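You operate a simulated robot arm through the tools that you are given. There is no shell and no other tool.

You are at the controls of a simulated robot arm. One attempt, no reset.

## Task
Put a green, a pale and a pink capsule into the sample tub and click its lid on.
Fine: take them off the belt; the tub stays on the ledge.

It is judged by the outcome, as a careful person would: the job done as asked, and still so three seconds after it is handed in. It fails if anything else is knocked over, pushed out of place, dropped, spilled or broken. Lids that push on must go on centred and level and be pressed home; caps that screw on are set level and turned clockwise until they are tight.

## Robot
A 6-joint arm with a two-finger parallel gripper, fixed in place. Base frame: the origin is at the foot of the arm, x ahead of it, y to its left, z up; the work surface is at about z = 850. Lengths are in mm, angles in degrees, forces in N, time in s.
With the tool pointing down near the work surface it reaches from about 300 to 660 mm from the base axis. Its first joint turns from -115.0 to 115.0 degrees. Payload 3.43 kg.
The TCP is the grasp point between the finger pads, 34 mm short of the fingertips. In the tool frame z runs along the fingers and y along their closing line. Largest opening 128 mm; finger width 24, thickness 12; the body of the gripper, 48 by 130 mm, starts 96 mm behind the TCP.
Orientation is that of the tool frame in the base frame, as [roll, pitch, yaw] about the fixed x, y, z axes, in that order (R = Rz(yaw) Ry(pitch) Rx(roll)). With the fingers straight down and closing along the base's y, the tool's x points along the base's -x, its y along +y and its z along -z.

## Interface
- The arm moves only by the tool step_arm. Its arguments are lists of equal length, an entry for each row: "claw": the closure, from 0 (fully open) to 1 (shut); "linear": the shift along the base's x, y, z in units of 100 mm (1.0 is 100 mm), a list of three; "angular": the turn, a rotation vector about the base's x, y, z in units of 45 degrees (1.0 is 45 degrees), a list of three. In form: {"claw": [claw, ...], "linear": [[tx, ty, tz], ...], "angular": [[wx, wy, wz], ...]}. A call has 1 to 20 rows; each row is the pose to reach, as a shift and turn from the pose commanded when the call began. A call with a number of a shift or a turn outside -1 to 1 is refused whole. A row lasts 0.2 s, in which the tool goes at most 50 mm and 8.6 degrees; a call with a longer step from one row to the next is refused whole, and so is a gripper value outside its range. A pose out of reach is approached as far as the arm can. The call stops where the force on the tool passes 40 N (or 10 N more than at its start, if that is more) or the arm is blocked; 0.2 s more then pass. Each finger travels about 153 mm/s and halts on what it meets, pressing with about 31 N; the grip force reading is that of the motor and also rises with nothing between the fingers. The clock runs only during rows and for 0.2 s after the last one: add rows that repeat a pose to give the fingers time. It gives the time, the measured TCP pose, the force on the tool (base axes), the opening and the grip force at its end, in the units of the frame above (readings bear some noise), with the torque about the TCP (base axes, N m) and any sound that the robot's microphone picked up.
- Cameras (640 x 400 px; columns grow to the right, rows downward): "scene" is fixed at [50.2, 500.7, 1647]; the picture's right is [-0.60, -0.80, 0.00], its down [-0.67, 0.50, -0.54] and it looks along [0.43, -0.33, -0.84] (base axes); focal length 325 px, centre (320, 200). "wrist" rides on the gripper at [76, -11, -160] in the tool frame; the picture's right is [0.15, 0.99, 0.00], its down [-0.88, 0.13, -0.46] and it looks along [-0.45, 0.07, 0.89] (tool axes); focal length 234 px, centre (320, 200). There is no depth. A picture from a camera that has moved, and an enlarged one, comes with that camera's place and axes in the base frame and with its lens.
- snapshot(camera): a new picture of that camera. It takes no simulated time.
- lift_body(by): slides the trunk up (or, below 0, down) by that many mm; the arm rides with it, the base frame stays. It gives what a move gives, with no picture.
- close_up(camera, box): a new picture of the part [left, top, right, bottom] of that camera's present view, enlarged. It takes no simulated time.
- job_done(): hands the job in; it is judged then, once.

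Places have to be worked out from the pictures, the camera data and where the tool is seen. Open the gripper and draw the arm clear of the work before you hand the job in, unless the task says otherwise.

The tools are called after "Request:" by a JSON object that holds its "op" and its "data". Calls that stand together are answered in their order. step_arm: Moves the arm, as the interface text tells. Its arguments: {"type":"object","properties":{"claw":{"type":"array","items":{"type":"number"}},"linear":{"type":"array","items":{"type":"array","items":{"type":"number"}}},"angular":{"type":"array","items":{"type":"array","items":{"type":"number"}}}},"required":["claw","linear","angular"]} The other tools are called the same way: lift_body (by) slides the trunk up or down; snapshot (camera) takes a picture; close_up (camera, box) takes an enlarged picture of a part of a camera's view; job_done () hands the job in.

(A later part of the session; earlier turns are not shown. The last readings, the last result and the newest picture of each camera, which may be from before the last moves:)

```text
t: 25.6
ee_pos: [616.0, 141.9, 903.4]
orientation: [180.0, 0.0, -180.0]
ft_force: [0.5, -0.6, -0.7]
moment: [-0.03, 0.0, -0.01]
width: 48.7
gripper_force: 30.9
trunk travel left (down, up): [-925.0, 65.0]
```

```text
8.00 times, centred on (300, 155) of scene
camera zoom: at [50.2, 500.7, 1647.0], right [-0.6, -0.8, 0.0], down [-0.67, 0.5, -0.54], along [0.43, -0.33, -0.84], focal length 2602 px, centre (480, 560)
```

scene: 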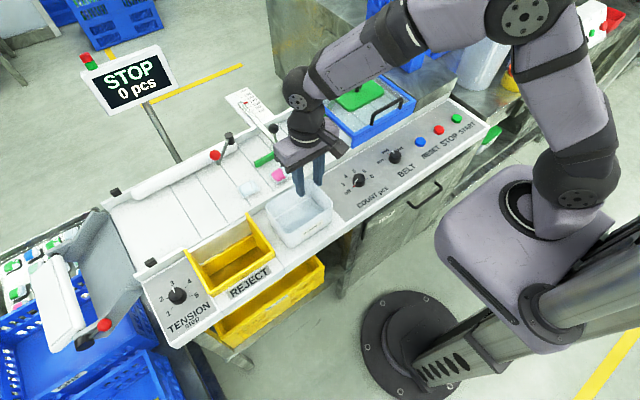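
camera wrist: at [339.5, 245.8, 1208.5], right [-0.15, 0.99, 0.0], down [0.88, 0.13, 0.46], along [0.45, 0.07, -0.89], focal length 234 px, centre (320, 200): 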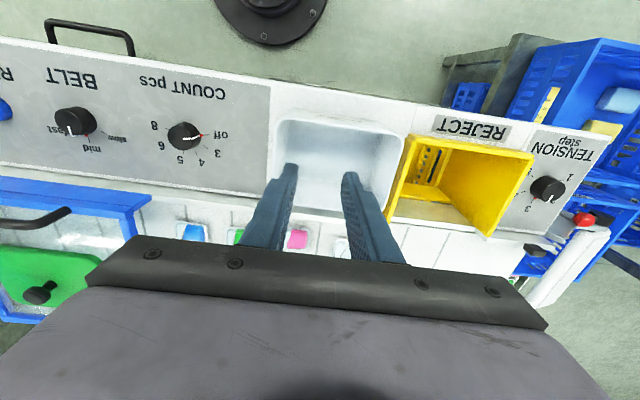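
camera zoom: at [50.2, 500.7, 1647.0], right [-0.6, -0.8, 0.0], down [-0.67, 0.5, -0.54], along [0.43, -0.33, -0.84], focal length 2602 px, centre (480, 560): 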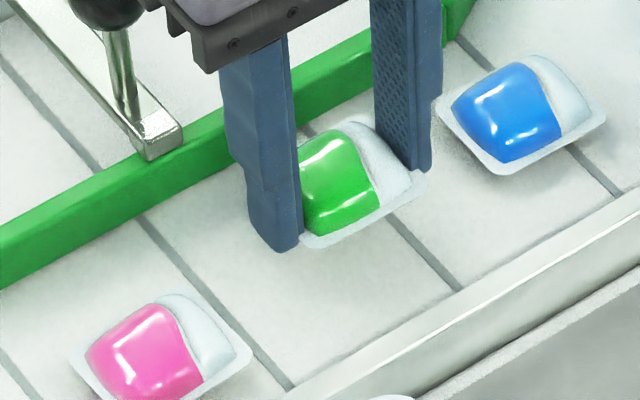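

It holds (48.7 mm, 31 N). Raising and carrying to over the tub at moderate speed.

Request:
{"op": "step_arm", "data": {"claw": [0.7, 0.7, 0.7, 0.7, 0.7, 0.7], "linear": [[0, 0, 0.1], [0, 0, 0.3], [0, 0, 0.5], [0, 0, 0.7], [0, 0, 0.9], [0, 0, 1.0]], "angular": [[0, 0, 0], [0, 0, 0], [0, 0, 0], [0, 0, 0], [0, 0, 0], [0, 0, 0]]}}

Request:
{"op": "step_arm", "data": {"claw": [0.7, 0.7, 0.7, 0.7, 0.7, 0.7, 0.7, 0.7], "linear": [[-0.1, 0.1, 0.15], [-0.25, 0.25, 0.3], [-0.4, 0.4, 0.5], [-0.55, 0.55, 0.5], [-0.7, 0.7, 0.5], [-0.85, 0.85, 0.5], [-0.97, 0.97, 0.5], [-1.0, 1.0, 0.5]], "angular": [[0, 0, 0], [0, 0, 0], [0, 0, 0], [0, 0, 0], [0, 0, 0], [0, 0, 0], [0, 0, 0], [0, 0, 0]]}}

Request:
{"op": "step_arm", "data": {"claw": [0.7, 0.7, 0.7, 0.7, 0.7, 0.7], "linear": [[-0.2, 0.05, 0], [-0.4, 0.15, 0], [-0.6, 0.16, 0], [-0.8, 0.16, 0], [-0.95, 0.16, 0], [-0.97, 0.16, 0]], "angular": [[0, 0, 0], [0, 0, 0], [0, 0, 0], [0, 0, 0], [0, 0, 0], [0, 0, 0]]}}

Request:
{"op": "close_up", "data": {"camera": "wrist", "box": [220, 80, 460, 230]}}

Request:
{"op": "close_up", "data": {"camera": "scene", "box": [230, 130, 370, 260]}}

```text
t: 27.0
ee_pos: [616.3, 141.6, 1004.0]
orientation: [180.0, 0.0, -179.9]
ft_force: [-0.5, -0.4, -0.2]
moment: [0.0, 0.03, -0.01]
width: 48.5
gripper_force: 30.9
trunk travel left (down, up): [-925.0, 65.0]
```

```text
t: 28.8
ee_pos: [516.9, 241.7, 1052.7]
orientation: [-180.0, 0.0, 180.0]
ft_force: [-0.2, 0.2, -0.7]
moment: [0.03, -0.03, 0.0]
width: 48.5
gripper_force: 31.4
trunk travel left (down, up): [-925.0, 65.0]
```

```text
t: 30.2
ee_pos: [419.6, 258.7, 1052.9]
orientation: [180.0, 0.0, 180.0]
ft_force: [-1.2, 0.4, 0.1]
moment: [0.04, -0.01, 0.0]
width: 48.5
gripper_force: 31.2
trunk travel left (down, up): [-925.0, 65.0]
```

```text
2.67 times, centred on (340, 155) of wrist
camera zoom: at [344.0, 246.6, 1211.8], right [-0.15, 0.99, 0.0], down [0.88, 0.13, 0.46], along [0.45, 0.07, -0.89], focal length 624 px, centre (267, 320)
```

zoom: 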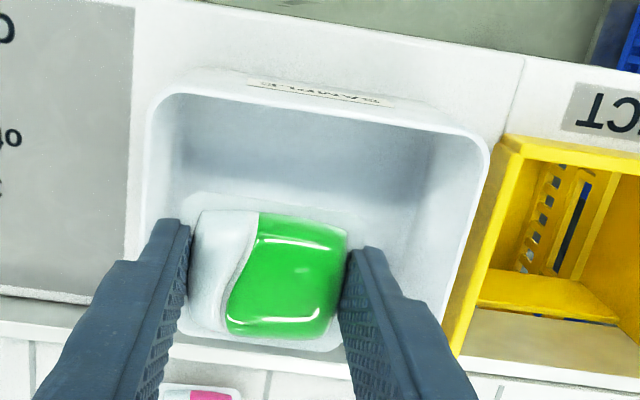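

```text
3.08 times, centred on (300, 195) of scene
camera zoom: at [50.2, 500.7, 1647.0], right [-0.6, -0.8, 0.0], down [-0.67, 0.5, -0.54], along [0.43, -0.33, -0.84], focal length 1001 px, centre (382, 215)
```

zoom: 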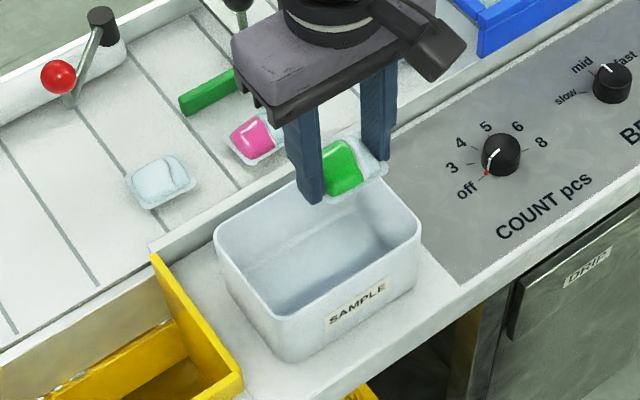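

Over the tub with the capsule secure. Lowering into the tub's lower-left part, slowing near the floor.

Request:
{"op": "step_arm", "data": {"claw": [0.7, 0.7, 0.7, 0.7, 0.7, 0.7], "linear": [[0, 0.015, -0.2], [0, 0.015, -0.4], [0, 0.015, -0.6], [0, 0.015, -0.8], [0, 0.015, -1.0], [0, 0.015, -1.0]], "angular": [[0, 0, 0], [0, 0, 0], [0, 0, 0], [0, 0, 0], [0, 0, 0], [0, 0, 0]]}}

Request:
{"op": "step_arm", "data": {"claw": [0.7, 0.7, 0.7, 0.7, 0.7], "linear": [[0, 0, -0.1], [0, 0, -0.2], [0, 0, -0.3], [0, 0, -0.4], [0, 0, -0.4]], "angular": [[0, 0, 0], [0, 0, 0], [0, 0, 0], [0, 0, 0], [0, 0, 0]]}}

Request:
{"op": "close_up", "data": {"camera": "wrist", "box": [220, 80, 460, 230]}}

Request:
{"op": "close_up", "data": {"camera": "scene", "box": [250, 150, 350, 250]}}

```text
t: 31.6
ee_pos: [418.5, 258.4, 954.4]
orientation: [-180.0, 0.0, -180.0]
ft_force: [-0.1, 0.0, -0.8]
moment: [-0.02, 0.0, -0.01]
width: 48.8
gripper_force: 31.3
trunk travel left (down, up): [-925.0, 65.0]
```

```text
t: 32.8
ee_pos: [420.0, 258.3, 914.3]
orientation: [180.0, 0.1, -180.0]
ft_force: [0.2, -0.3, 0.3]
moment: [0.02, 0.0, 0.01]
width: 48.5
gripper_force: 31.3
trunk travel left (down, up): [-925.0, 65.0]
```

```text
2.67 times, centred on (340, 155) of wrist
camera zoom: at [343.8, 247.9, 1071.9], right [-0.15, 0.99, 0.0], down [0.88, 0.13, 0.46], along [0.45, 0.07, -0.89], focal length 624 px, centre (267, 320)
```

zoom: 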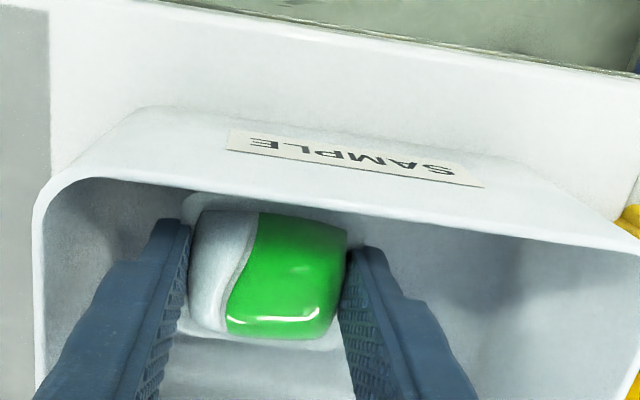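

```text
4.00 times, centred on (300, 200) of scene
camera zoom: at [50.2, 500.7, 1647.0], right [-0.6, -0.8, 0.0], down [-0.67, 0.5, -0.54], along [0.43, -0.33, -0.84], focal length 1301 px, centre (400, 200)
```

zoom: 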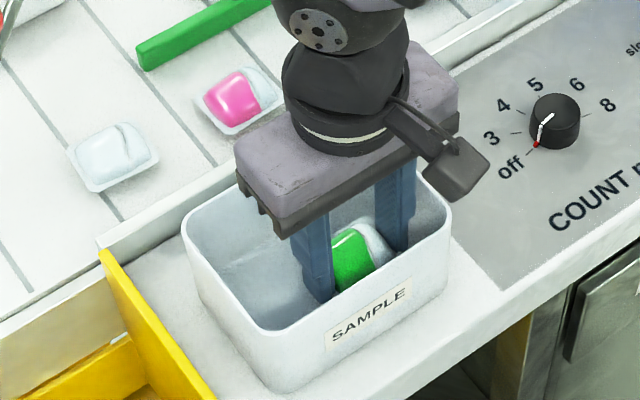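

Request:
{"op": "step_arm", "data": {"claw": [0.7, 0.7, 0.7, 0.7], "linear": [[0, 0.01, -0.03], [0, 0.02, -0.06], [0, 0.02, -0.09], [0, 0.02, -0.12]], "angular": [[0, 0, 0], [0, 0, 0], [0, 0, 0], [0, 0, 0]]}}

Request:
{"op": "step_arm", "data": {"claw": [0.7, 0.7, 0.7], "linear": [[0, 0, -0.02], [0, 0, -0.04], [0, 0, -0.06]], "angular": [[0, 0, 0], [0, 0, 0], [0, 0, 0]]}}

Request:
{"op": "close_up", "data": {"camera": "scene", "box": [250, 150, 350, 250]}}

```text
t: 33.8
ee_pos: [419.0, 260.7, 900.9]
orientation: [-179.9, 0.0, -179.9]
ft_force: [0.2, -0.3, -0.1]
moment: [0.02, 0.0, 0.01]
width: 48.5
gripper_force: 30.6
trunk travel left (down, up): [-925.0, 65.0]
```

```text
t: 34.6
ee_pos: [418.9, 261.0, 895.2]
orientation: [180.0, 0.0, 179.9]
ft_force: [0.7, 0.5, 0.4]
moment: [-0.01, -0.01, -0.03]
width: 48.6
gripper_force: 31.4
trunk travel left (down, up): [-925.0, 65.0]
```

```text
4.00 times, centred on (300, 200) of scene
camera zoom: at [50.2, 500.7, 1647.0], right [-0.6, -0.8, 0.0], down [-0.67, 0.5, -0.54], along [0.43, -0.33, -0.84], focal length 1301 px, centre (400, 200)
```

zoom: 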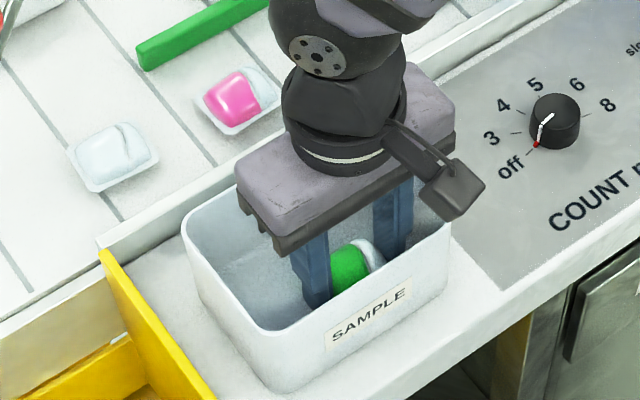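

Request:
{"op": "step_arm", "data": {"claw": [0.7, 0.7, 0.7], "linear": [[0, 0, -0.02], [0, 0, -0.04], [0, 0, -0.04]], "angular": [[0, 0, 0], [0, 0, 0], [0, 0, 0]]}}

Request:
{"op": "step_arm", "data": {"claw": [0.7, 0.7, 0.7], "linear": [[0, 0, -0.02], [0, 0, -0.04], [0, 0, -0.04]], "angular": [[0, 0, 0], [0, 0, 0], [0, 0, 0]]}}

```text
t: 35.4
ee_pos: [420.0, 260.3, 891.7]
orientation: [179.9, -0.1, 179.9]
ft_force: [0.4, -0.2, -0.6]
moment: [0.01, -0.01, 0.01]
width: 48.8
gripper_force: 31.1
trunk travel left (down, up): [-925.0, 65.0]
```

```text
t: 36.2
ee_pos: [419.1, 260.5, 887.6]
orientation: [-180.0, 0.1, -180.0]
ft_force: [0.8, -1.4, 7.8]
moment: [-0.18, 0.02, -0.03]
width: 48.4
gripper_force: 30.6
trunk travel left (down, up): [-925.0, 65.0]
```

Contact with the tub floor at tip z≈853.5 (7.8 N). Releasing with a small opening and rising.

Request:
{"op": "step_arm", "data": {"claw": [0.6, 0.54, 0.53, 0.53], "linear": [[0, 0, 0.01], [0, 0, 0.01], [0, 0, 0.01], [0, 0, 0.01]], "angular": [[0, 0, 0], [0, 0, 0], [0, 0, 0], [0, 0, 0]]}}

Request:
{"op": "step_arm", "data": {"claw": [0.53, 0.53, 0.53, 0.53, 0.53], "linear": [[0, 0, 0.1], [0, 0, 0.3], [0, 0, 0.6], [0, 0, 0.9], [0, 0, 1.0]], "angular": [[0, 0, 0], [0, 0, 0], [0, 0, 0], [0, 0, 0], [0, 0, 0]]}}

Request:
{"op": "step_arm", "data": {"claw": [0.45, 0.45, 0.45], "linear": [[0, 0, 0.3], [0, 0, 0.6], [0, 0, 0.7]], "angular": [[0, 0, 0], [0, 0, 0], [0, 0, 0]]}}

Request:
{"op": "close_up", "data": {"camera": "wrist", "box": [220, 80, 460, 230]}}

Request:
{"op": "close_up", "data": {"camera": "scene", "box": [250, 150, 350, 250]}}

```text
t: 37.2
ee_pos: [419.5, 261.3, 888.2]
orientation: [179.9, 0.0, 180.0]
ft_force: [0.2, -0.7, 1.8]
moment: [0.02, -0.02, -0.01]
width: 59.7
gripper_force: 0.1
trunk travel left (down, up): [-925.0, 65.0]
```

```text
t: 38.4
ee_pos: [418.8, 260.8, 989.6]
orientation: [-180.0, 0.0, -179.9]
ft_force: [0.0, 0.8, 0.6]
moment: [-0.03, -0.03, 0.03]
width: 60.2
gripper_force: 0.0
trunk travel left (down, up): [-925.0, 65.0]
```

```text
t: 39.2
ee_pos: [418.6, 261.1, 1059.8]
orientation: [-179.9, 0.0, -179.9]
ft_force: [-0.3, -0.2, 0.3]
moment: [-0.03, -0.02, 0.0]
width: 70.3
gripper_force: 0.0
trunk travel left (down, up): [-925.0, 65.0]
```

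```text
2.67 times, centred on (340, 155) of wrist
camera zoom: at [343.7, 249.2, 1217.5], right [-0.15, 0.99, 0.0], down [0.88, 0.13, 0.46], along [0.45, 0.07, -0.89], focal length 624 px, centre (267, 320)
```

zoom: 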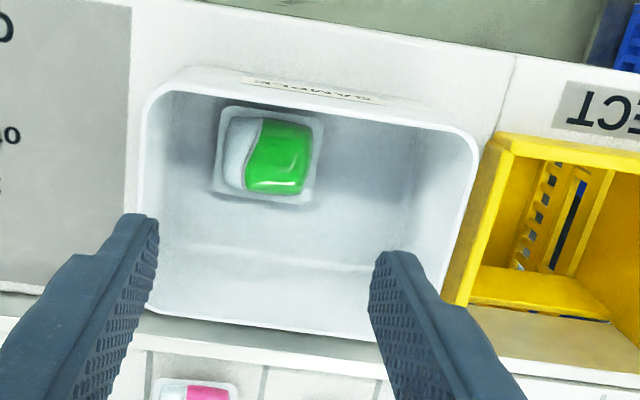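

```text
4.00 times, centred on (300, 200) of scene
camera zoom: at [50.2, 500.7, 1647.0], right [-0.6, -0.8, 0.0], down [-0.67, 0.5, -0.54], along [0.43, -0.33, -0.84], focal length 1301 px, centre (400, 200)
```

zoom: 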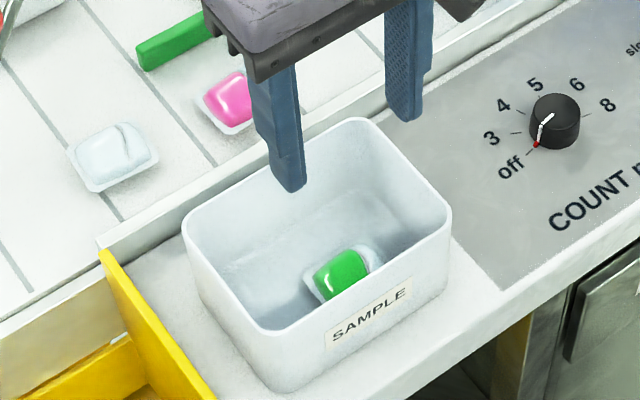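

Green capsule rests in the tub. Next, the pink one at about (602,238).

Request:
{"op": "step_arm", "data": {"claw": [0.45, 0.45, 0.45, 0.45], "linear": [[0.3, -0.05, 0], [0.6, -0.1, 0], [0.9, -0.15, 0], [1.0, -0.2, 0]], "angular": [[0, 0, 0], [0, 0, 0], [0, 0, 0], [0, 0, 0]]}}

Request:
{"op": "step_arm", "data": {"claw": [0.45, 0.45, 0.45, 0.45, 0.45], "linear": [[0.3, -0.02, -0.1], [0.6, -0.025, -0.3], [0.83, -0.025, -0.6], [0.83, -0.025, -0.9], [0.83, -0.025, -1.0]], "angular": [[0, 0, 0], [0, 0, 0], [0, 0, 0], [0, 0, 0], [0, 0, 0]]}}

Request:
{"op": "close_up", "data": {"camera": "wrist", "box": [200, 80, 440, 230]}}

Request:
{"op": "close_up", "data": {"camera": "scene", "box": [230, 130, 350, 205]}}

```text
t: 40.2
ee_pos: [519.8, 240.8, 1059.8]
orientation: [179.9, 0.0, -179.9]
ft_force: [-0.3, 0.2, -0.2]
moment: [-0.02, -0.03, -0.01]
width: 70.4
gripper_force: 0.1
trunk travel left (down, up): [-925.0, 65.0]
```

```text
t: 41.4
ee_pos: [603.1, 238.4, 957.3]
orientation: [180.0, 0.0, 180.0]
ft_force: [0.8, -0.1, 0.3]
moment: [0.0, 0.02, 0.01]
width: 70.7
gripper_force: 0.0
trunk travel left (down, up): [-925.0, 65.0]
```

```text
2.67 times, centred on (320, 155) of wrist
camera zoom: at [527.5, 226.4, 1116.1], right [-0.15, 0.99, 0.0], down [0.88, 0.13, 0.46], along [0.45, 0.07, -0.89], focal length 624 px, centre (320, 320)
```

zoom: 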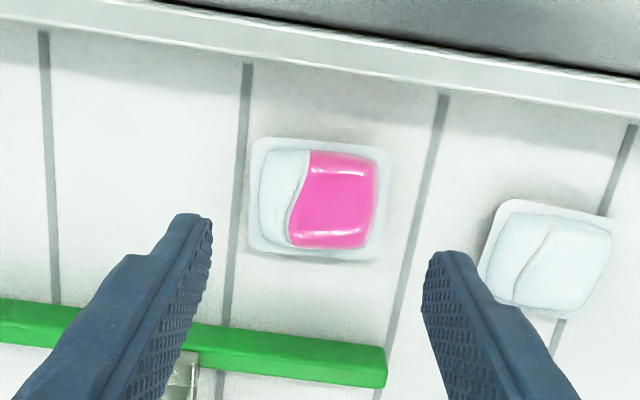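

```text
5.33 times, centred on (290, 168) of scene
camera zoom: at [50.2, 500.7, 1647.0], right [-0.6, -0.8, 0.0], down [-0.67, 0.5, -0.54], along [0.43, -0.33, -0.84], focal length 1735 px, centre (480, 373)
```

zoom: 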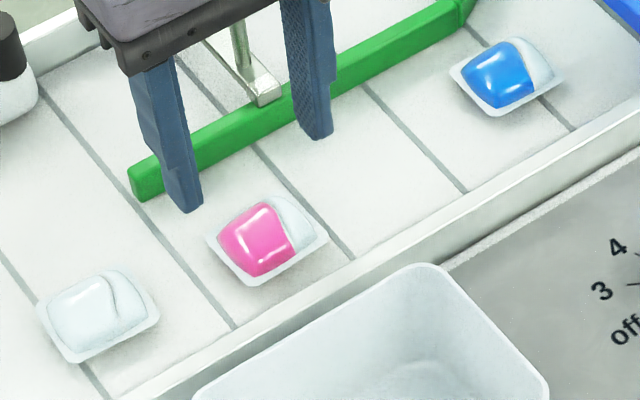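

Aligned with pink. Descending to just clear of the belt (TCP ≈884.8) and closing.

Request:
{"op": "step_arm", "data": {"claw": [0.45, 0.45, 0.45, 0.45, 0.45], "linear": [[0, 0, -0.3], [0, 0, -0.55], [0, 0, -0.68], [0, 0, -0.725], [0, 0, -0.725]], "angular": [[0, 0, 0], [0, 0, 0], [0, 0, 0], [0, 0, 0], [0, 0, 0]]}}

Request:
{"op": "step_arm", "data": {"claw": [0.5, 0.55, 0.6, 0.65, 0.7, 0.7, 0.7], "linear": [[0, 0, 0], [0, 0, 0], [0, 0, 0], [0, 0, 0], [0, 0, 0], [0, 0, 0], [0, 0, 0]], "angular": [[0, 0, 0], [0, 0, 0], [0, 0, 0], [0, 0, 0], [0, 0, 0], [0, 0, 0], [0, 0, 0]]}}

Request:
{"op": "step_arm", "data": {"claw": [0.7, 0.7, 0.7, 0.7, 0.7, 0.7], "linear": [[0, 0, 0.01], [0, 0, 0.03], [0, 0, 0.06], [0, 0, 0.1], [0, 0, 0.15], [0, 0, 0.2]], "angular": [[0, 0, 0], [0, 0, 0], [0, 0, 0], [0, 0, 0], [0, 0, 0], [0, 0, 0]]}}

Request:
{"op": "close_up", "data": {"camera": "scene", "box": [230, 130, 350, 205]}}

```text
t: 42.6
ee_pos: [603.6, 237.3, 885.7]
orientation: [179.9, 0.0, -179.9]
ft_force: [-0.3, 0.7, -0.4]
moment: [0.01, 0.03, -0.02]
width: 70.6
gripper_force: 0.1
trunk travel left (down, up): [-925.0, 65.0]
```

```text
t: 44.2
ee_pos: [602.8, 237.3, 886.2]
orientation: [-180.0, 0.0, 179.9]
ft_force: [0.2, -0.5, 0.4]
moment: [-0.03, 0.0, -0.03]
width: 48.5
gripper_force: 31.0
trunk travel left (down, up): [-925.0, 65.0]
```

```text
t: 45.6
ee_pos: [602.8, 239.1, 905.2]
orientation: [180.0, 0.0, 179.9]
ft_force: [0.2, 0.5, -0.5]
moment: [0.01, 0.02, 0.01]
width: 48.7
gripper_force: 31.5
trunk travel left (down, up): [-925.0, 65.0]
```

```text
5.33 times, centred on (290, 168) of scene
camera zoom: at [50.2, 500.7, 1647.0], right [-0.6, -0.8, 0.0], down [-0.67, 0.5, -0.54], along [0.43, -0.33, -0.84], focal length 1735 px, centre (480, 373)
```

zoom: 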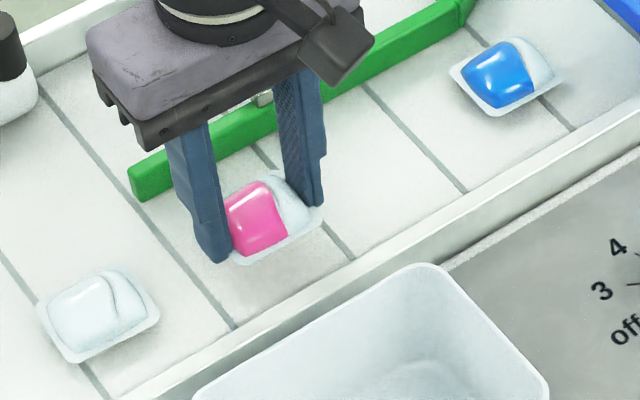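

Pink holds. Lifting and carrying to the free far-right side of the tub, about (456,298).

Request:
{"op": "step_arm", "data": {"claw": [0.7, 0.7, 0.7, 0.7, 0.7, 0.7], "linear": [[0, 0, 0.1], [0, 0, 0.3], [0, 0, 0.5], [0, 0, 0.7], [0, 0, 0.9], [0, 0, 1.0]], "angular": [[0, 0, 0], [0, 0, 0], [0, 0, 0], [0, 0, 0], [0, 0, 0], [0, 0, 0]]}}

Request:
{"op": "step_arm", "data": {"claw": [0.7, 0.7, 0.7, 0.7, 0.7, 0.7, 0.7], "linear": [[-0.05, 0.05, 0.2], [-0.2, 0.15, 0.4], [-0.35, 0.3, 0.4], [-0.5, 0.45, 0.4], [-0.7, 0.59, 0.4], [-0.9, 0.59, 0.4], [-1.0, 0.59, 0.4]], "angular": [[0, 0, 0], [0, 0, 0], [0, 0, 0], [0, 0, 0], [0, 0, 0], [0, 0, 0], [0, 0, 0]]}}

Request:
{"op": "step_arm", "data": {"claw": [0.7, 0.7, 0.7, 0.7], "linear": [[-0.2, 0, 0], [-0.4, 0, 0], [-0.46, 0, 0], [-0.46, 0, 0]], "angular": [[0, 0, 0], [0, 0, 0], [0, 0, 0], [0, 0, 0]]}}

Request:
{"op": "close_up", "data": {"camera": "wrist", "box": [200, 40, 440, 230]}}

Request:
{"op": "close_up", "data": {"camera": "scene", "box": [250, 150, 350, 250]}}

```text
t: 47.0
ee_pos: [602.7, 238.8, 1006.0]
orientation: [180.0, 0.0, -180.0]
ft_force: [-0.2, 0.2, -1.2]
moment: [-0.02, -0.01, 0.04]
width: 48.7
gripper_force: 30.8
trunk travel left (down, up): [-925.0, 65.0]
```

```text
t: 48.6
ee_pos: [503.2, 297.1, 1045.3]
orientation: [-180.0, 0.0, 179.9]
ft_force: [-0.2, -0.5, -0.2]
moment: [-0.03, 0.01, 0.0]
width: 48.5
gripper_force: 31.0
trunk travel left (down, up): [-925.0, 65.0]
```

```text
t: 49.6
ee_pos: [456.9, 297.9, 1045.6]
orientation: [180.0, 0.0, 179.9]
ft_force: [-0.2, -0.3, -0.6]
moment: [-0.01, -0.01, -0.01]
width: 48.6
gripper_force: 31.1
trunk travel left (down, up): [-925.0, 65.0]
```

```text
2.11 times, centred on (320, 135) of wrist
camera zoom: at [380.6, 285.9, 1204.4], right [-0.15, 0.99, 0.0], down [0.88, 0.13, 0.46], along [0.45, 0.07, -0.89], focal length 493 px, centre (320, 337)
```

zoom: 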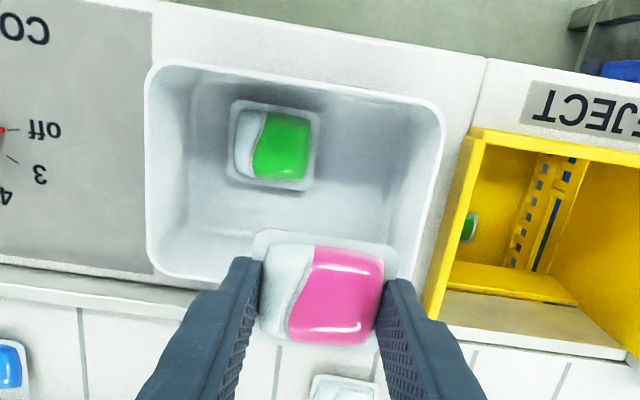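

```text
4.00 times, centred on (300, 200) of scene
camera zoom: at [50.2, 500.7, 1647.0], right [-0.6, -0.8, 0.0], down [-0.67, 0.5, -0.54], along [0.43, -0.33, -0.84], focal length 1301 px, centre (400, 200)
```

zoom: 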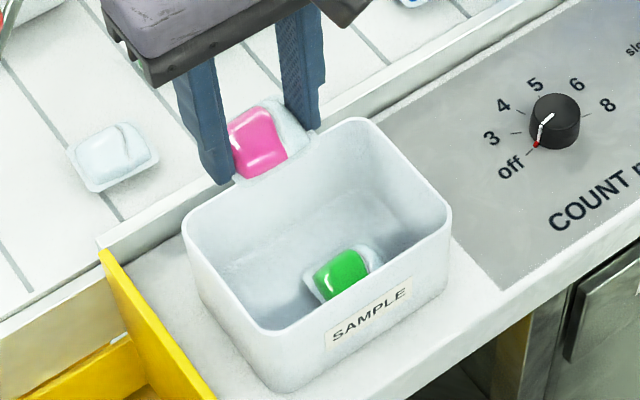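

Position looks good relative to the green capsule and walls. Lowering pink into the tub.

Request:
{"op": "step_arm", "data": {"claw": [0.7, 0.7, 0.7, 0.7, 0.7, 0.7], "linear": [[0, 0, -0.2], [0, 0, -0.4], [0, 0, -0.6], [0, 0, -0.8], [0, 0, -1.0], [0, 0, -1.0]], "angular": [[0, 0, 0], [0, 0, 0], [0, 0, 0], [0, 0, 0], [0, 0, 0], [0, 0, 0]]}}

Request:
{"op": "step_arm", "data": {"claw": [0.7, 0.7, 0.7, 0.7, 0.7, 0.7], "linear": [[0, 0, -0.1], [0, 0, -0.2], [0, 0, -0.3], [0, 0, -0.4], [0, 0, -0.45], [0, 0, -0.48]], "angular": [[0, 0, 0], [0, 0, 0], [0, 0, 0], [0, 0, 0], [0, 0, 0], [0, 0, 0]]}}

Request:
{"op": "close_up", "data": {"camera": "wrist", "box": [200, 40, 440, 230]}}

Request:
{"op": "close_up", "data": {"camera": "scene", "box": [250, 150, 350, 250]}}

```text
t: 51.0
ee_pos: [456.6, 298.1, 945.5]
orientation: [-179.9, -0.1, 180.0]
ft_force: [-0.6, 0.4, 0.0]
moment: [0.0, 0.01, -0.01]
width: 48.6
gripper_force: 30.9
trunk travel left (down, up): [-925.0, 65.0]
```

```text
t: 52.4
ee_pos: [457.1, 298.8, 898.4]
orientation: [179.9, 0.0, 180.0]
ft_force: [-0.1, 0.0, 0.0]
moment: [0.01, -0.01, -0.01]
width: 48.4
gripper_force: 31.2
trunk travel left (down, up): [-925.0, 65.0]
```

```text
2.11 times, centred on (320, 135) of wrist
camera zoom: at [380.7, 286.5, 1056.3], right [-0.15, 0.99, 0.0], down [0.88, 0.13, 0.46], along [0.45, 0.07, -0.89], focal length 493 px, centre (320, 337)
```

zoom: 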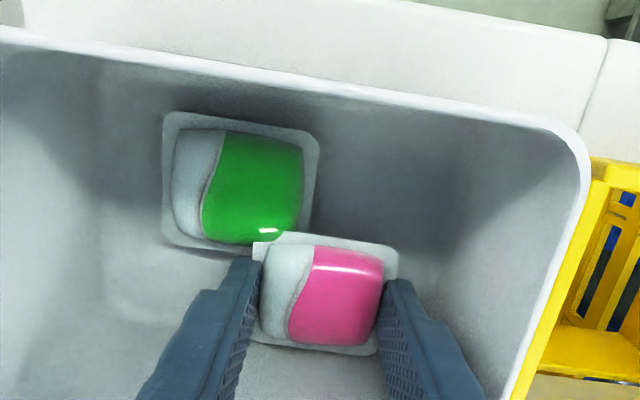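

```text
4.00 times, centred on (300, 200) of scene
camera zoom: at [50.2, 500.7, 1647.0], right [-0.6, -0.8, 0.0], down [-0.67, 0.5, -0.54], along [0.43, -0.33, -0.84], focal length 1301 px, centre (400, 200)
```

zoom: 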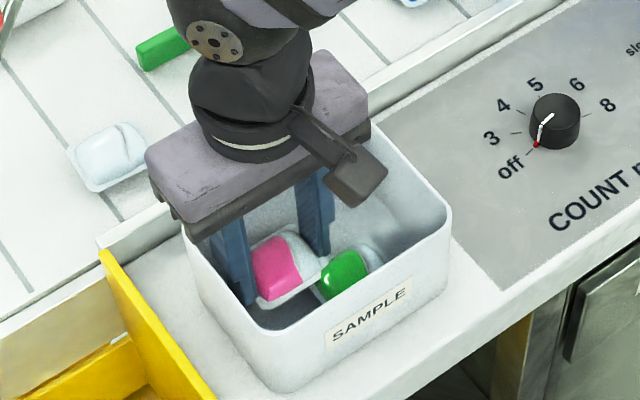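

Request:
{"op": "step_arm", "data": {"claw": [0.7, 0.7, 0.7, 0.7], "linear": [[0, 0, -0.03], [0, 0, -0.06], [0, 0, -0.085], [0, 0, -0.085]], "angular": [[0, 0, 0], [0, 0, 0], [0, 0, 0], [0, 0, 0]]}}

Request:
{"op": "step_arm", "data": {"claw": [0.6, 0.54, 0.53, 0.53], "linear": [[0, 0, 0], [0, 0, 0], [0, 0, 0], [0, 0, 0]], "angular": [[0, 0, 0], [0, 0, 0], [0, 0, 0], [0, 0, 0]]}}

Request:
{"op": "step_arm", "data": {"claw": [0.53, 0.53, 0.53, 0.53, 0.53], "linear": [[0, 0, 0.1], [0, 0, 0.3], [0, 0, 0.6], [0, 0, 0.9], [0, 0, 1.0]], "angular": [[0, 0, 0], [0, 0, 0], [0, 0, 0], [0, 0, 0], [0, 0, 0]]}}

Request:
{"op": "step_arm", "data": {"claw": [0.45, 0.45, 0.45], "linear": [[0, 0, 0.3], [0, 0, 0.6], [0, 0, 0.7]], "angular": [[0, 0, 0], [0, 0, 0], [0, 0, 0]]}}

Request:
{"op": "snapshot", "data": {"camera": "wrist"}}

Request:
{"op": "close_up", "data": {"camera": "scene", "box": [250, 150, 350, 250]}}

```text
t: 53.4
ee_pos: [456.2, 297.6, 888.5]
orientation: [-180.0, 0.1, 180.0]
ft_force: [0.2, 1.2, 2.4]
moment: [-0.05, 0.01, 0.0]
width: 48.6
gripper_force: 31.2
trunk travel left (down, up): [-925.0, 65.0]
```

```text
t: 54.4
ee_pos: [456.3, 297.2, 889.4]
orientation: [179.9, 0.1, 180.0]
ft_force: [-0.5, 0.2, 0.0]
moment: [-0.03, -0.03, 0.0]
width: 60.3
gripper_force: 0.0
trunk travel left (down, up): [-925.0, 65.0]
```

```text
t: 55.6
ee_pos: [455.5, 297.1, 990.1]
orientation: [-180.0, 0.0, 180.0]
ft_force: [0.5, -0.2, 0.0]
moment: [0.04, 0.0, -0.03]
width: 60.2
gripper_force: 0.1
trunk travel left (down, up): [-925.0, 65.0]
```

```text
t: 56.4
ee_pos: [456.2, 296.3, 1059.3]
orientation: [180.0, 0.0, -179.9]
ft_force: [0.1, 0.0, 0.4]
moment: [0.01, 0.0, -0.01]
width: 70.5
gripper_force: 0.0
trunk travel left (down, up): [-925.0, 65.0]
```

```text
taken
camera wrist: at [380.5, 286.2, 1218.1], right [-0.15, 0.99, 0.0], down [0.88, 0.13, 0.46], along [0.45, 0.07, -0.89], focal length 234 px, centre (320, 200)
```

wrist: 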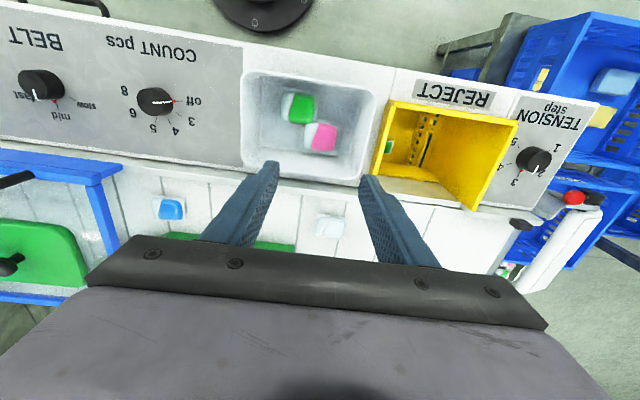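

```text
4.00 times, centred on (300, 200) of scene
camera zoom: at [50.2, 500.7, 1647.0], right [-0.6, -0.8, 0.0], down [-0.67, 0.5, -0.54], along [0.43, -0.33, -0.84], focal length 1301 px, centre (400, 200)
```

zoom: 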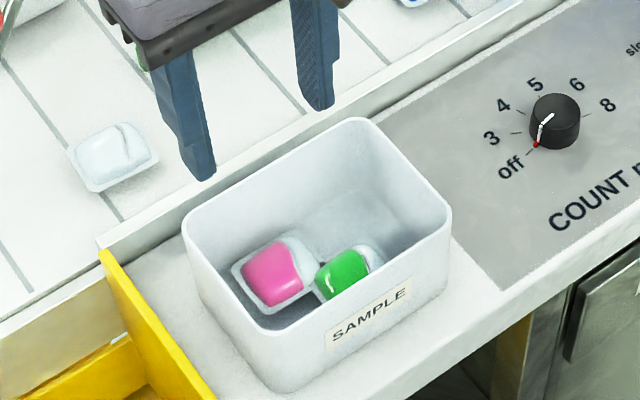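

Green and pink are both flat in the tub. Now testing the reach towards the pale capsule at about (614,343), staying high at first.

Request:
{"op": "step_arm", "data": {"claw": [0.45, 0.45, 0.45, 0.45], "linear": [[0.3, 0.1, 0], [0.6, 0.2, 0], [0.9, 0.35, 0], [1.0, 0.46, 0]], "angular": [[0, 0, 0], [0, 0, 0], [0, 0, 0], [0, 0, 0]]}}

Request:
{"op": "step_arm", "data": {"claw": [0.45, 0.45, 0.45, 0.45, 0.45], "linear": [[0.2, 0, -0.1], [0.4, 0, -0.3], [0.58, 0, -0.5], [0.58, 0, -0.7], [0.58, 0, -0.7]], "angular": [[0, 0, 0], [0, 0, 0], [0, 0, 0], [0, 0, 0], [0, 0, 0]]}}

Request:
{"op": "close_up", "data": {"camera": "wrist", "box": [200, 80, 440, 230]}}

Request:
{"op": "snapshot", "data": {"camera": "scene"}}

```text
t: 57.4
ee_pos: [550.8, 339.8, 1059.0]
orientation: [-179.9, 0.0, -180.0]
ft_force: [-0.4, 0.4, 0.8]
moment: [0.04, -0.03, 0.02]
width: 70.1
gripper_force: 0.0
out of reach, approached as far as the arm can: row 4
trunk travel left (down, up): [-925.0, 65.0]
```

```text
t: 58.6
ee_pos: [571.9, 318.1, 988.2]
orientation: [-180.0, 0.0, 180.0]
ft_force: [0.1, 0.6, -1.1]
moment: [-0.01, 0.0, 0.0]
width: 70.6
gripper_force: 0.1
out of reach, approached as far as the arm can: row 1, 2, 3, 4, 5
trunk travel left (down, up): [-925.0, 65.0]
```

```text
2.67 times, centred on (320, 155) of wrist
camera zoom: at [497.2, 306.1, 1147.0], right [-0.15, 0.99, 0.0], down [0.88, 0.13, 0.46], along [0.45, 0.07, -0.89], focal length 624 px, centre (320, 320)
```

zoom: 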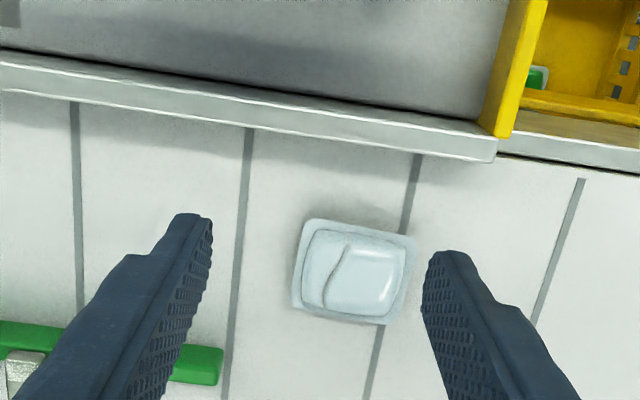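

```text
taken
```

scene: 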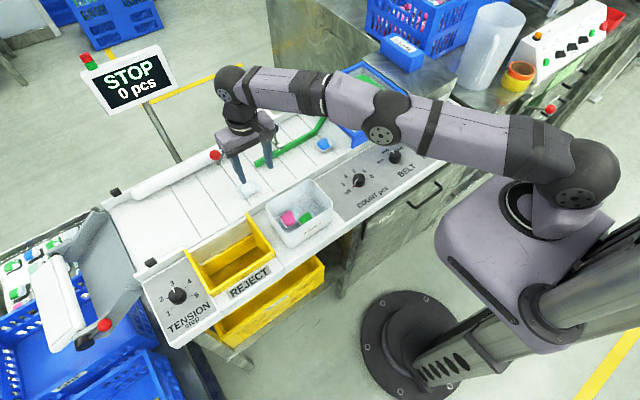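

Vertical reach tops out at ~655 mm radius, so for the pale capsule at (616,342) I need to tilt the tool outward ~15° about y (pads stay parallel to the capsule's sides). Tilting here at height first.

Request:
{"op": "step_arm", "data": {"claw": [0.45, 0.45, 0.45, 0.45], "linear": [[0, 0, 0], [0, 0, 0], [0, 0, 0], [0, 0, 0]], "angular": [[0, -0.15, 0], [0, -0.3, 0], [0, -0.3556, 0], [0, -0.3556, 0]]}}

Request:
{"op": "close_up", "data": {"camera": "wrist", "box": [200, 80, 440, 230]}}

Request:
{"op": "snapshot", "data": {"camera": "scene"}}

```text
t: 59.6
ee_pos: [574.1, 316.9, 989.9]
orientation: [-179.9, 16.0, 180.0]
ft_force: [-0.1, -0.8, 0.1]
moment: [0.0, -0.01, 0.03]
width: 70.4
gripper_force: 0.0
trunk travel left (down, up): [-925.0, 65.0]
```

```text
2.67 times, centred on (320, 155) of wrist
camera zoom: at [456.6, 306.5, 1120.7], right [-0.14, 0.99, -0.04], down [0.72, 0.13, 0.68], along [0.68, 0.07, -0.73], focal length 624 px, centre (320, 320)
```

zoom: 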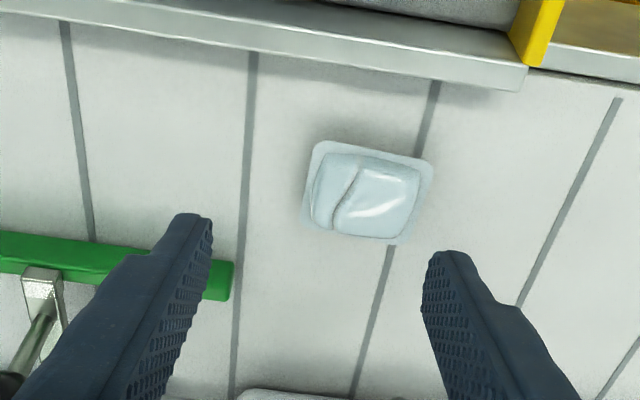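

```text
taken
```

scene: 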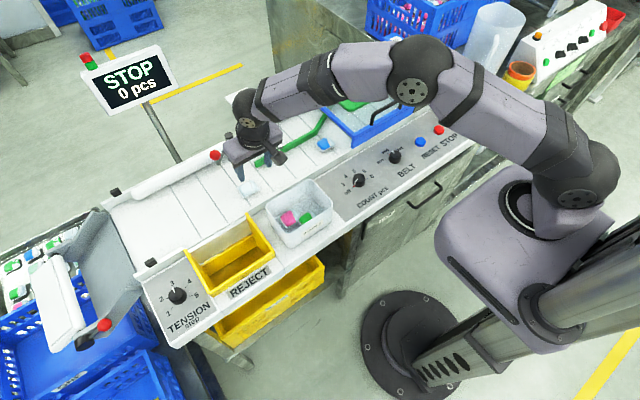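

The commanded pose gets clipped to what's reachable, good to know. Tilted 16° now; moving out to (616,342) at z≈960.

Request:
{"op": "step_arm", "data": {"claw": [0.45, 0.45, 0.45, 0.45], "linear": [[0.2, 0.12, -0.05], [0.42, 0.245, -0.15], [0.42, 0.245, -0.3], [0.42, 0.245, -0.3]], "angular": [[0, 0, 0], [0, 0, 0], [0, 0, 0], [0, 0, 0]]}}

Request:
{"op": "close_up", "data": {"camera": "wrist", "box": [200, 80, 440, 230]}}

Request:
{"op": "close_up", "data": {"camera": "scene", "box": [200, 130, 320, 220]}}

```text
t: 60.6
ee_pos: [615.8, 342.4, 958.7]
orientation: [179.9, 16.0, 180.0]
ft_force: [-0.2, -0.3, 1.0]
moment: [0.01, 0.0, 0.01]
width: 70.1
gripper_force: 0.0
trunk travel left (down, up): [-925.0, 65.0]
```

```text
2.67 times, centred on (320, 155) of wrist
camera zoom: at [498.8, 331.5, 1091.0], right [-0.14, 0.99, -0.04], down [0.72, 0.13, 0.68], along [0.68, 0.07, -0.73], focal length 624 px, centre (320, 320)
```

zoom: 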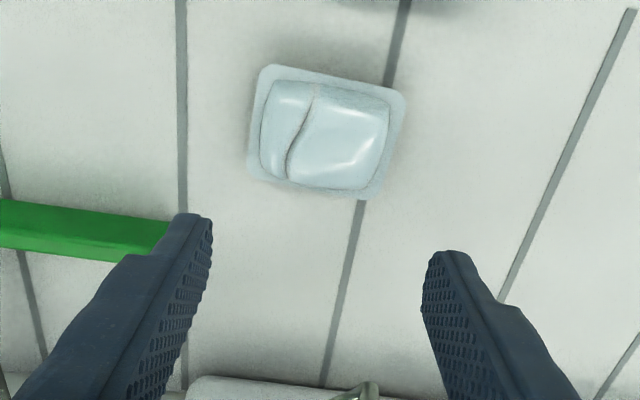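

```text
4.44 times, centred on (260, 175) of scene
camera zoom: at [50.2, 500.7, 1647.0], right [-0.6, -0.8, 0.0], down [-0.67, 0.5, -0.54], along [0.43, -0.33, -0.84], focal length 1446 px, centre (587, 311)
```

zoom: 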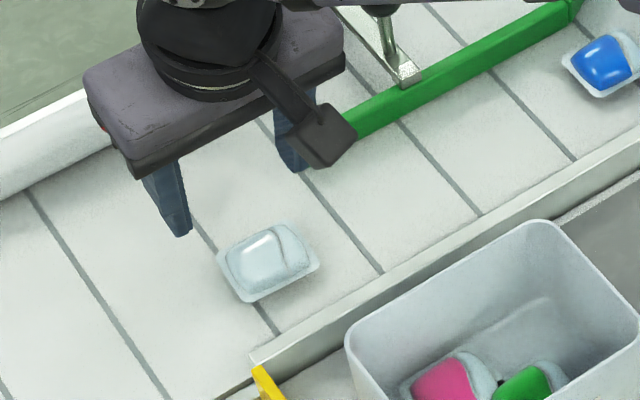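

Pale confirmed at (615,342). Because the fingers slant, I offset TCP to x≈608 and descend to TCP z≈887 so the tips just clear the belt, then close.

Request:
{"op": "step_arm", "data": {"claw": [0.45, 0.45, 0.45, 0.45, 0.45], "linear": [[-0.05, 0, -0.2], [-0.078, 0, -0.4], [-0.078, 0, -0.6], [-0.078, 0, -0.7], [-0.078, 0, -0.71]], "angular": [[0, 0, 0], [0, 0, 0], [0, 0, 0], [0, 0, 0], [0, 0, 0]]}}

Request:
{"op": "close_up", "data": {"camera": "wrist", "box": [240, 120, 400, 220]}}

Request:
{"op": "close_up", "data": {"camera": "scene", "box": [200, 130, 320, 220]}}

```text
t: 61.8
ee_pos: [606.9, 343.1, 888.4]
orientation: [180.0, 16.0, -180.0]
ft_force: [-0.2, -0.2, -0.1]
moment: [-0.01, -0.02, -0.01]
width: 70.5
gripper_force: 0.0
trunk travel left (down, up): [-925.0, 65.0]
```

```text
4.00 times, centred on (320, 170) of wrist
camera zoom: at [490.8, 331.5, 1020.3], right [-0.14, 0.99, -0.04], down [0.72, 0.13, 0.68], along [0.68, 0.07, -0.73], focal length 937 px, centre (320, 320)
```

zoom: 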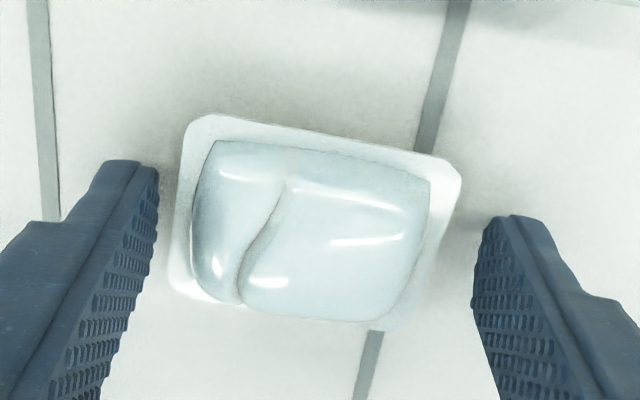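

```text
4.44 times, centred on (260, 175) of scene
camera zoom: at [50.2, 500.7, 1647.0], right [-0.6, -0.8, 0.0], down [-0.67, 0.5, -0.54], along [0.43, -0.33, -0.84], focal length 1446 px, centre (587, 311)
```

zoom: 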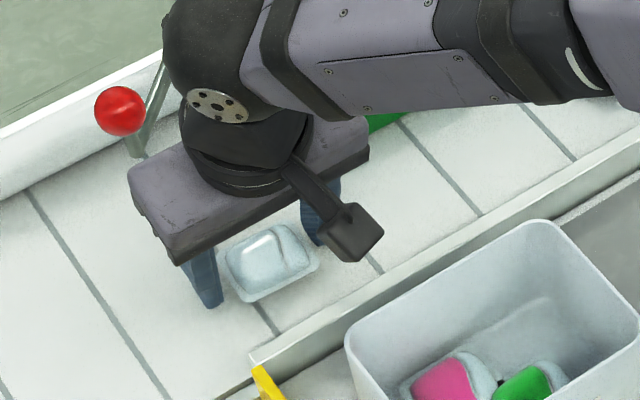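

Well centred between the pads. Closing and lifting a little.

Request:
{"op": "step_arm", "data": {"claw": [0.45, 0.5, 0.55, 0.6, 0.65, 0.7, 0.7, 0.7], "linear": [[0.005, 0, -0.01], [0.005, 0, -0.01], [0.005, 0, -0.01], [0.005, 0, -0.01], [0.005, 0, -0.01], [0.005, 0, -0.01], [0.005, 0, -0.01], [0.005, 0, -0.01]], "angular": [[0, 0, 0], [0, 0, 0], [0, 0, 0], [0, 0, 0], [0, 0, 0], [0, 0, 0], [0, 0, 0], [0, 0, 0]]}}

Request:
{"op": "step_arm", "data": {"claw": [0.7, 0.7, 0.7, 0.7, 0.7, 0.7], "linear": [[0, 0, 0.01], [0, 0, 0.03], [0, 0, 0.06], [0, 0, 0.1], [0, 0, 0.15], [0, 0, 0.2]], "angular": [[0, 0, 0], [0, 0, 0], [0, 0, 0], [0, 0, 0], [0, 0, 0], [0, 0, 0]]}}

Request:
{"op": "close_up", "data": {"camera": "wrist", "box": [240, 120, 400, 220]}}

```text
t: 63.6
ee_pos: [607.6, 343.1, 887.4]
orientation: [180.0, 16.0, -180.0]
ft_force: [0.3, -0.1, 0.7]
moment: [0.0, 0.02, 0.03]
width: 48.3
gripper_force: 31.3
trunk travel left (down, up): [-925.0, 65.0]
```

```text
t: 65.0
ee_pos: [608.0, 343.0, 908.8]
orientation: [180.0, 16.0, 179.9]
ft_force: [-0.2, -0.3, -0.6]
moment: [0.01, -0.01, 0.04]
width: 48.8
gripper_force: 31.2
trunk travel left (down, up): [-925.0, 65.0]
```

```text
4.00 times, centred on (320, 170) of wrist
camera zoom: at [491.2, 331.4, 1039.8], right [-0.14, 0.99, -0.04], down [0.72, 0.13, 0.68], along [0.68, 0.07, -0.73], focal length 937 px, centre (320, 320)
```

zoom: 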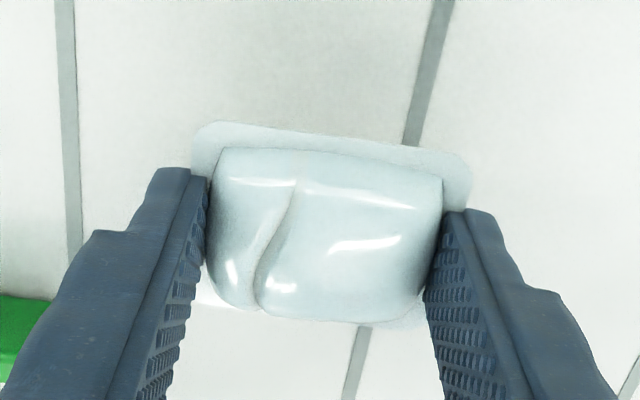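

Pale capsule holds at 48.8 mm. Raising and carrying it over the tub, keeping the tilt.

Request:
{"op": "step_arm", "data": {"claw": [0.7, 0.7, 0.7, 0.7, 0.7, 0.7, 0.7, 0.7], "linear": [[0, 0, 0.2], [0, 0, 0.4], [-0.1, -0.05, 0.6], [-0.25, -0.15, 0.8], [-0.4, -0.25, 1.0], [-0.6, -0.35, 1.0], [-0.8, -0.45, 1.0], [-0.9, -0.5, 1.0]], "angular": [[0, 0, 0], [0, 0, 0], [0, 0, 0], [0, 0, 0], [0, 0, 0], [0, 0, 0], [0, 0, 0], [0, 0, 0]]}}

Request:
{"op": "step_arm", "data": {"claw": [0.7, 0.7, 0.7, 0.7, 0.7, 0.7], "linear": [[-0.15, -0.05, 0.2], [-0.35, -0.1, 0.3], [-0.55, -0.17, 0.3], [-0.75, -0.17, 0.3], [-0.84, -0.17, 0.3], [-0.84, -0.17, 0.3]], "angular": [[0, 0, 0], [0, 0, 0], [0, 0, 0], [0, 0, 0], [0, 0, 0], [0, 0, 0]]}}

Request:
{"op": "close_up", "data": {"camera": "wrist", "box": [200, 40, 440, 230]}}

Request:
{"op": "close_up", "data": {"camera": "scene", "box": [240, 130, 360, 250]}}

```text
t: 66.8
ee_pos: [517.4, 292.8, 1007.4]
orientation: [180.0, 16.0, -179.9]
ft_force: [0.0, 0.7, 0.1]
moment: [0.0, 0.01, 0.0]
width: 48.5
gripper_force: 31.8
trunk travel left (down, up): [-925.0, 65.0]
```

```text
t: 68.2
ee_pos: [433.9, 275.5, 1037.7]
orientation: [-180.0, 16.1, -179.9]
ft_force: [0.1, 0.0, 0.4]
moment: [0.0, -0.02, -0.02]
width: 48.3
gripper_force: 30.6
trunk travel left (down, up): [-925.0, 65.0]
```

```text
2.11 times, centred on (320, 135) of wrist
camera zoom: at [317.1, 264.2, 1169.4], right [-0.14, 0.99, -0.04], down [0.72, 0.13, 0.68], along [0.68, 0.07, -0.73], focal length 493 px, centre (320, 337)
```

zoom: 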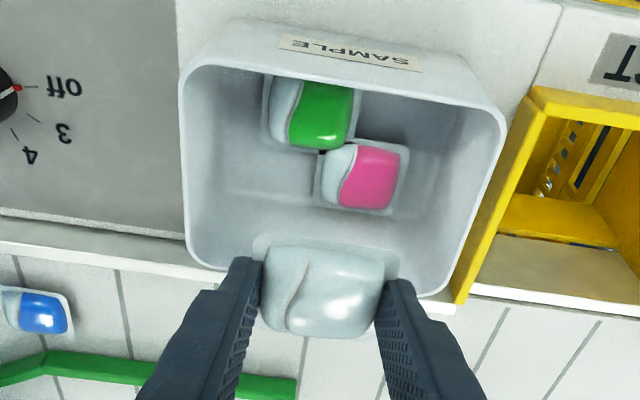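

```text
3.33 times, centred on (300, 190) of scene
camera zoom: at [50.2, 500.7, 1647.0], right [-0.6, -0.8, 0.0], down [-0.67, 0.5, -0.54], along [0.43, -0.33, -0.84], focal length 1084 px, centre (387, 233)
```

zoom: 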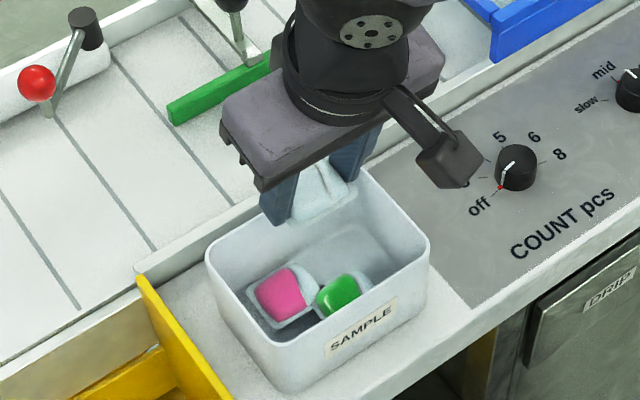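

Held above the tub over the two others. Lowering until it touches them, then releasing.

Request:
{"op": "step_arm", "data": {"claw": [0.7, 0.7, 0.7, 0.7, 0.7, 0.7], "linear": [[0, 0, -0.2], [0, 0, -0.4], [0, 0, -0.6], [0, 0, -0.8], [0, 0, -1.0], [0, 0, -1.0]], "angular": [[0, 0, 0], [0, 0, 0], [0, 0, 0], [0, 0, 0], [0, 0, 0], [0, 0, 0]]}}

Request:
{"op": "step_arm", "data": {"claw": [0.7, 0.7, 0.7, 0.7, 0.7], "linear": [[0, 0, -0.05], [0, 0, -0.1], [0, 0, -0.13], [0, 0, -0.16], [0, 0, -0.18]], "angular": [[0, 0, 0], [0, 0, 0], [0, 0, 0], [0, 0, 0], [0, 0, 0]]}}

Request:
{"op": "close_up", "data": {"camera": "wrist", "box": [200, 80, 440, 230]}}

Request:
{"op": "close_up", "data": {"camera": "scene", "box": [250, 150, 350, 250]}}

```text
t: 69.6
ee_pos: [434.2, 275.1, 936.1]
orientation: [-179.9, 16.1, 179.9]
ft_force: [-0.8, 0.1, -0.5]
moment: [-0.03, -0.02, 0.0]
width: 48.6
gripper_force: 31.0
trunk travel left (down, up): [-925.0, 65.0]
```

```text
t: 70.8
ee_pos: [434.4, 276.0, 918.9]
orientation: [179.9, 16.0, -179.9]
ft_force: [0.9, -0.3, -0.6]
moment: [0.01, -0.02, 0.01]
width: 48.6
gripper_force: 30.6
trunk travel left (down, up): [-925.0, 65.0]
```

```text
2.67 times, centred on (320, 155) of wrist
camera zoom: at [317.6, 264.1, 1051.2], right [-0.14, 0.99, -0.04], down [0.72, 0.13, 0.68], along [0.68, 0.07, -0.73], focal length 624 px, centre (320, 320)
```

zoom: 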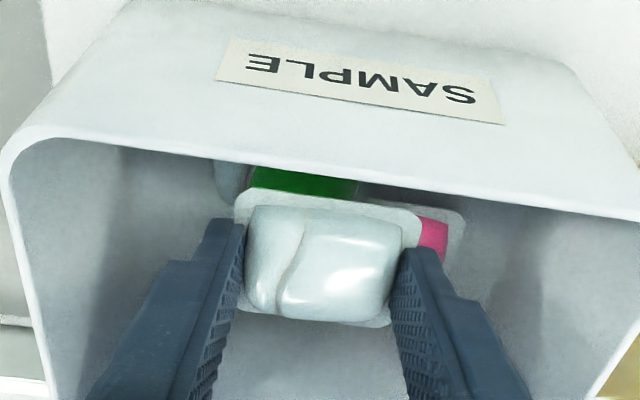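

```text
4.00 times, centred on (300, 200) of scene
camera zoom: at [50.2, 500.7, 1647.0], right [-0.6, -0.8, 0.0], down [-0.67, 0.5, -0.54], along [0.43, -0.33, -0.84], focal length 1301 px, centre (400, 200)
```

zoom: 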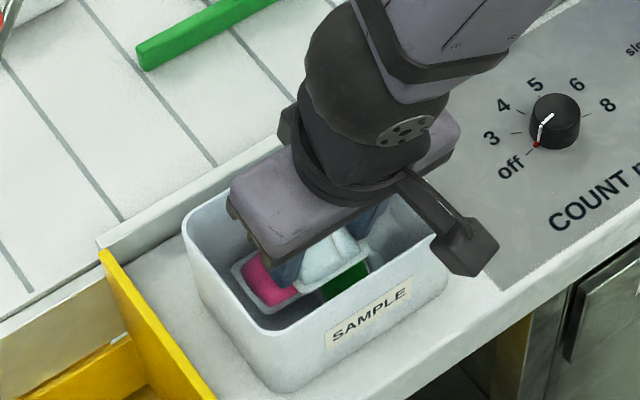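

Request:
{"op": "step_arm", "data": {"claw": [0.7, 0.7, 0.7], "linear": [[0, 0, -0.02], [0, 0, -0.04], [0, 0, -0.05]], "angular": [[0, 0, 0], [0, 0, 0], [0, 0, 0]]}}

Request:
{"op": "step_arm", "data": {"claw": [0.7, 0.7, 0.7], "linear": [[0, 0, -0.02], [0, 0, -0.03], [0, 0, -0.03]], "angular": [[0, 0, 0], [0, 0, 0], [0, 0, 0]]}}

Request:
{"op": "close_up", "data": {"camera": "scene", "box": [250, 150, 350, 250]}}

```text
t: 71.6
ee_pos: [434.0, 275.6, 914.4]
orientation: [-179.9, 15.9, -179.9]
ft_force: [0.4, 0.3, -1.0]
moment: [-0.01, 0.02, 0.02]
width: 48.5
gripper_force: 30.9
trunk travel left (down, up): [-925.0, 65.0]
```

```text
t: 72.4
ee_pos: [435.1, 275.5, 913.2]
orientation: [179.7, 16.2, -180.0]
ft_force: [0.3, -1.0, 14.3]
moment: [-0.08, -0.07, 0.0]
width: 48.6
gripper_force: 30.3
trunk travel left (down, up): [-925.0, 65.0]
```

```text
4.00 times, centred on (300, 200) of scene
camera zoom: at [50.2, 500.7, 1647.0], right [-0.6, -0.8, 0.0], down [-0.67, 0.5, -0.54], along [0.43, -0.33, -0.84], focal length 1301 px, centre (400, 200)
```

zoom: 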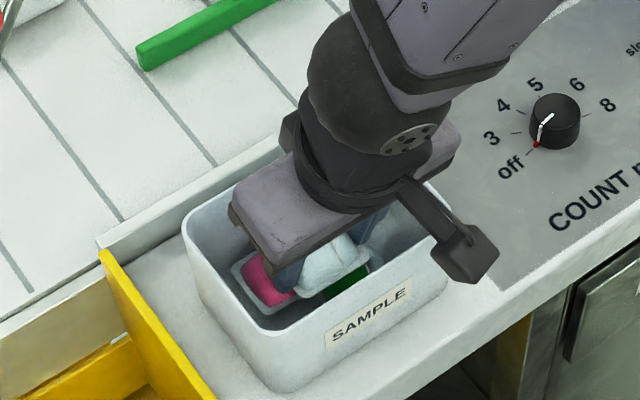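

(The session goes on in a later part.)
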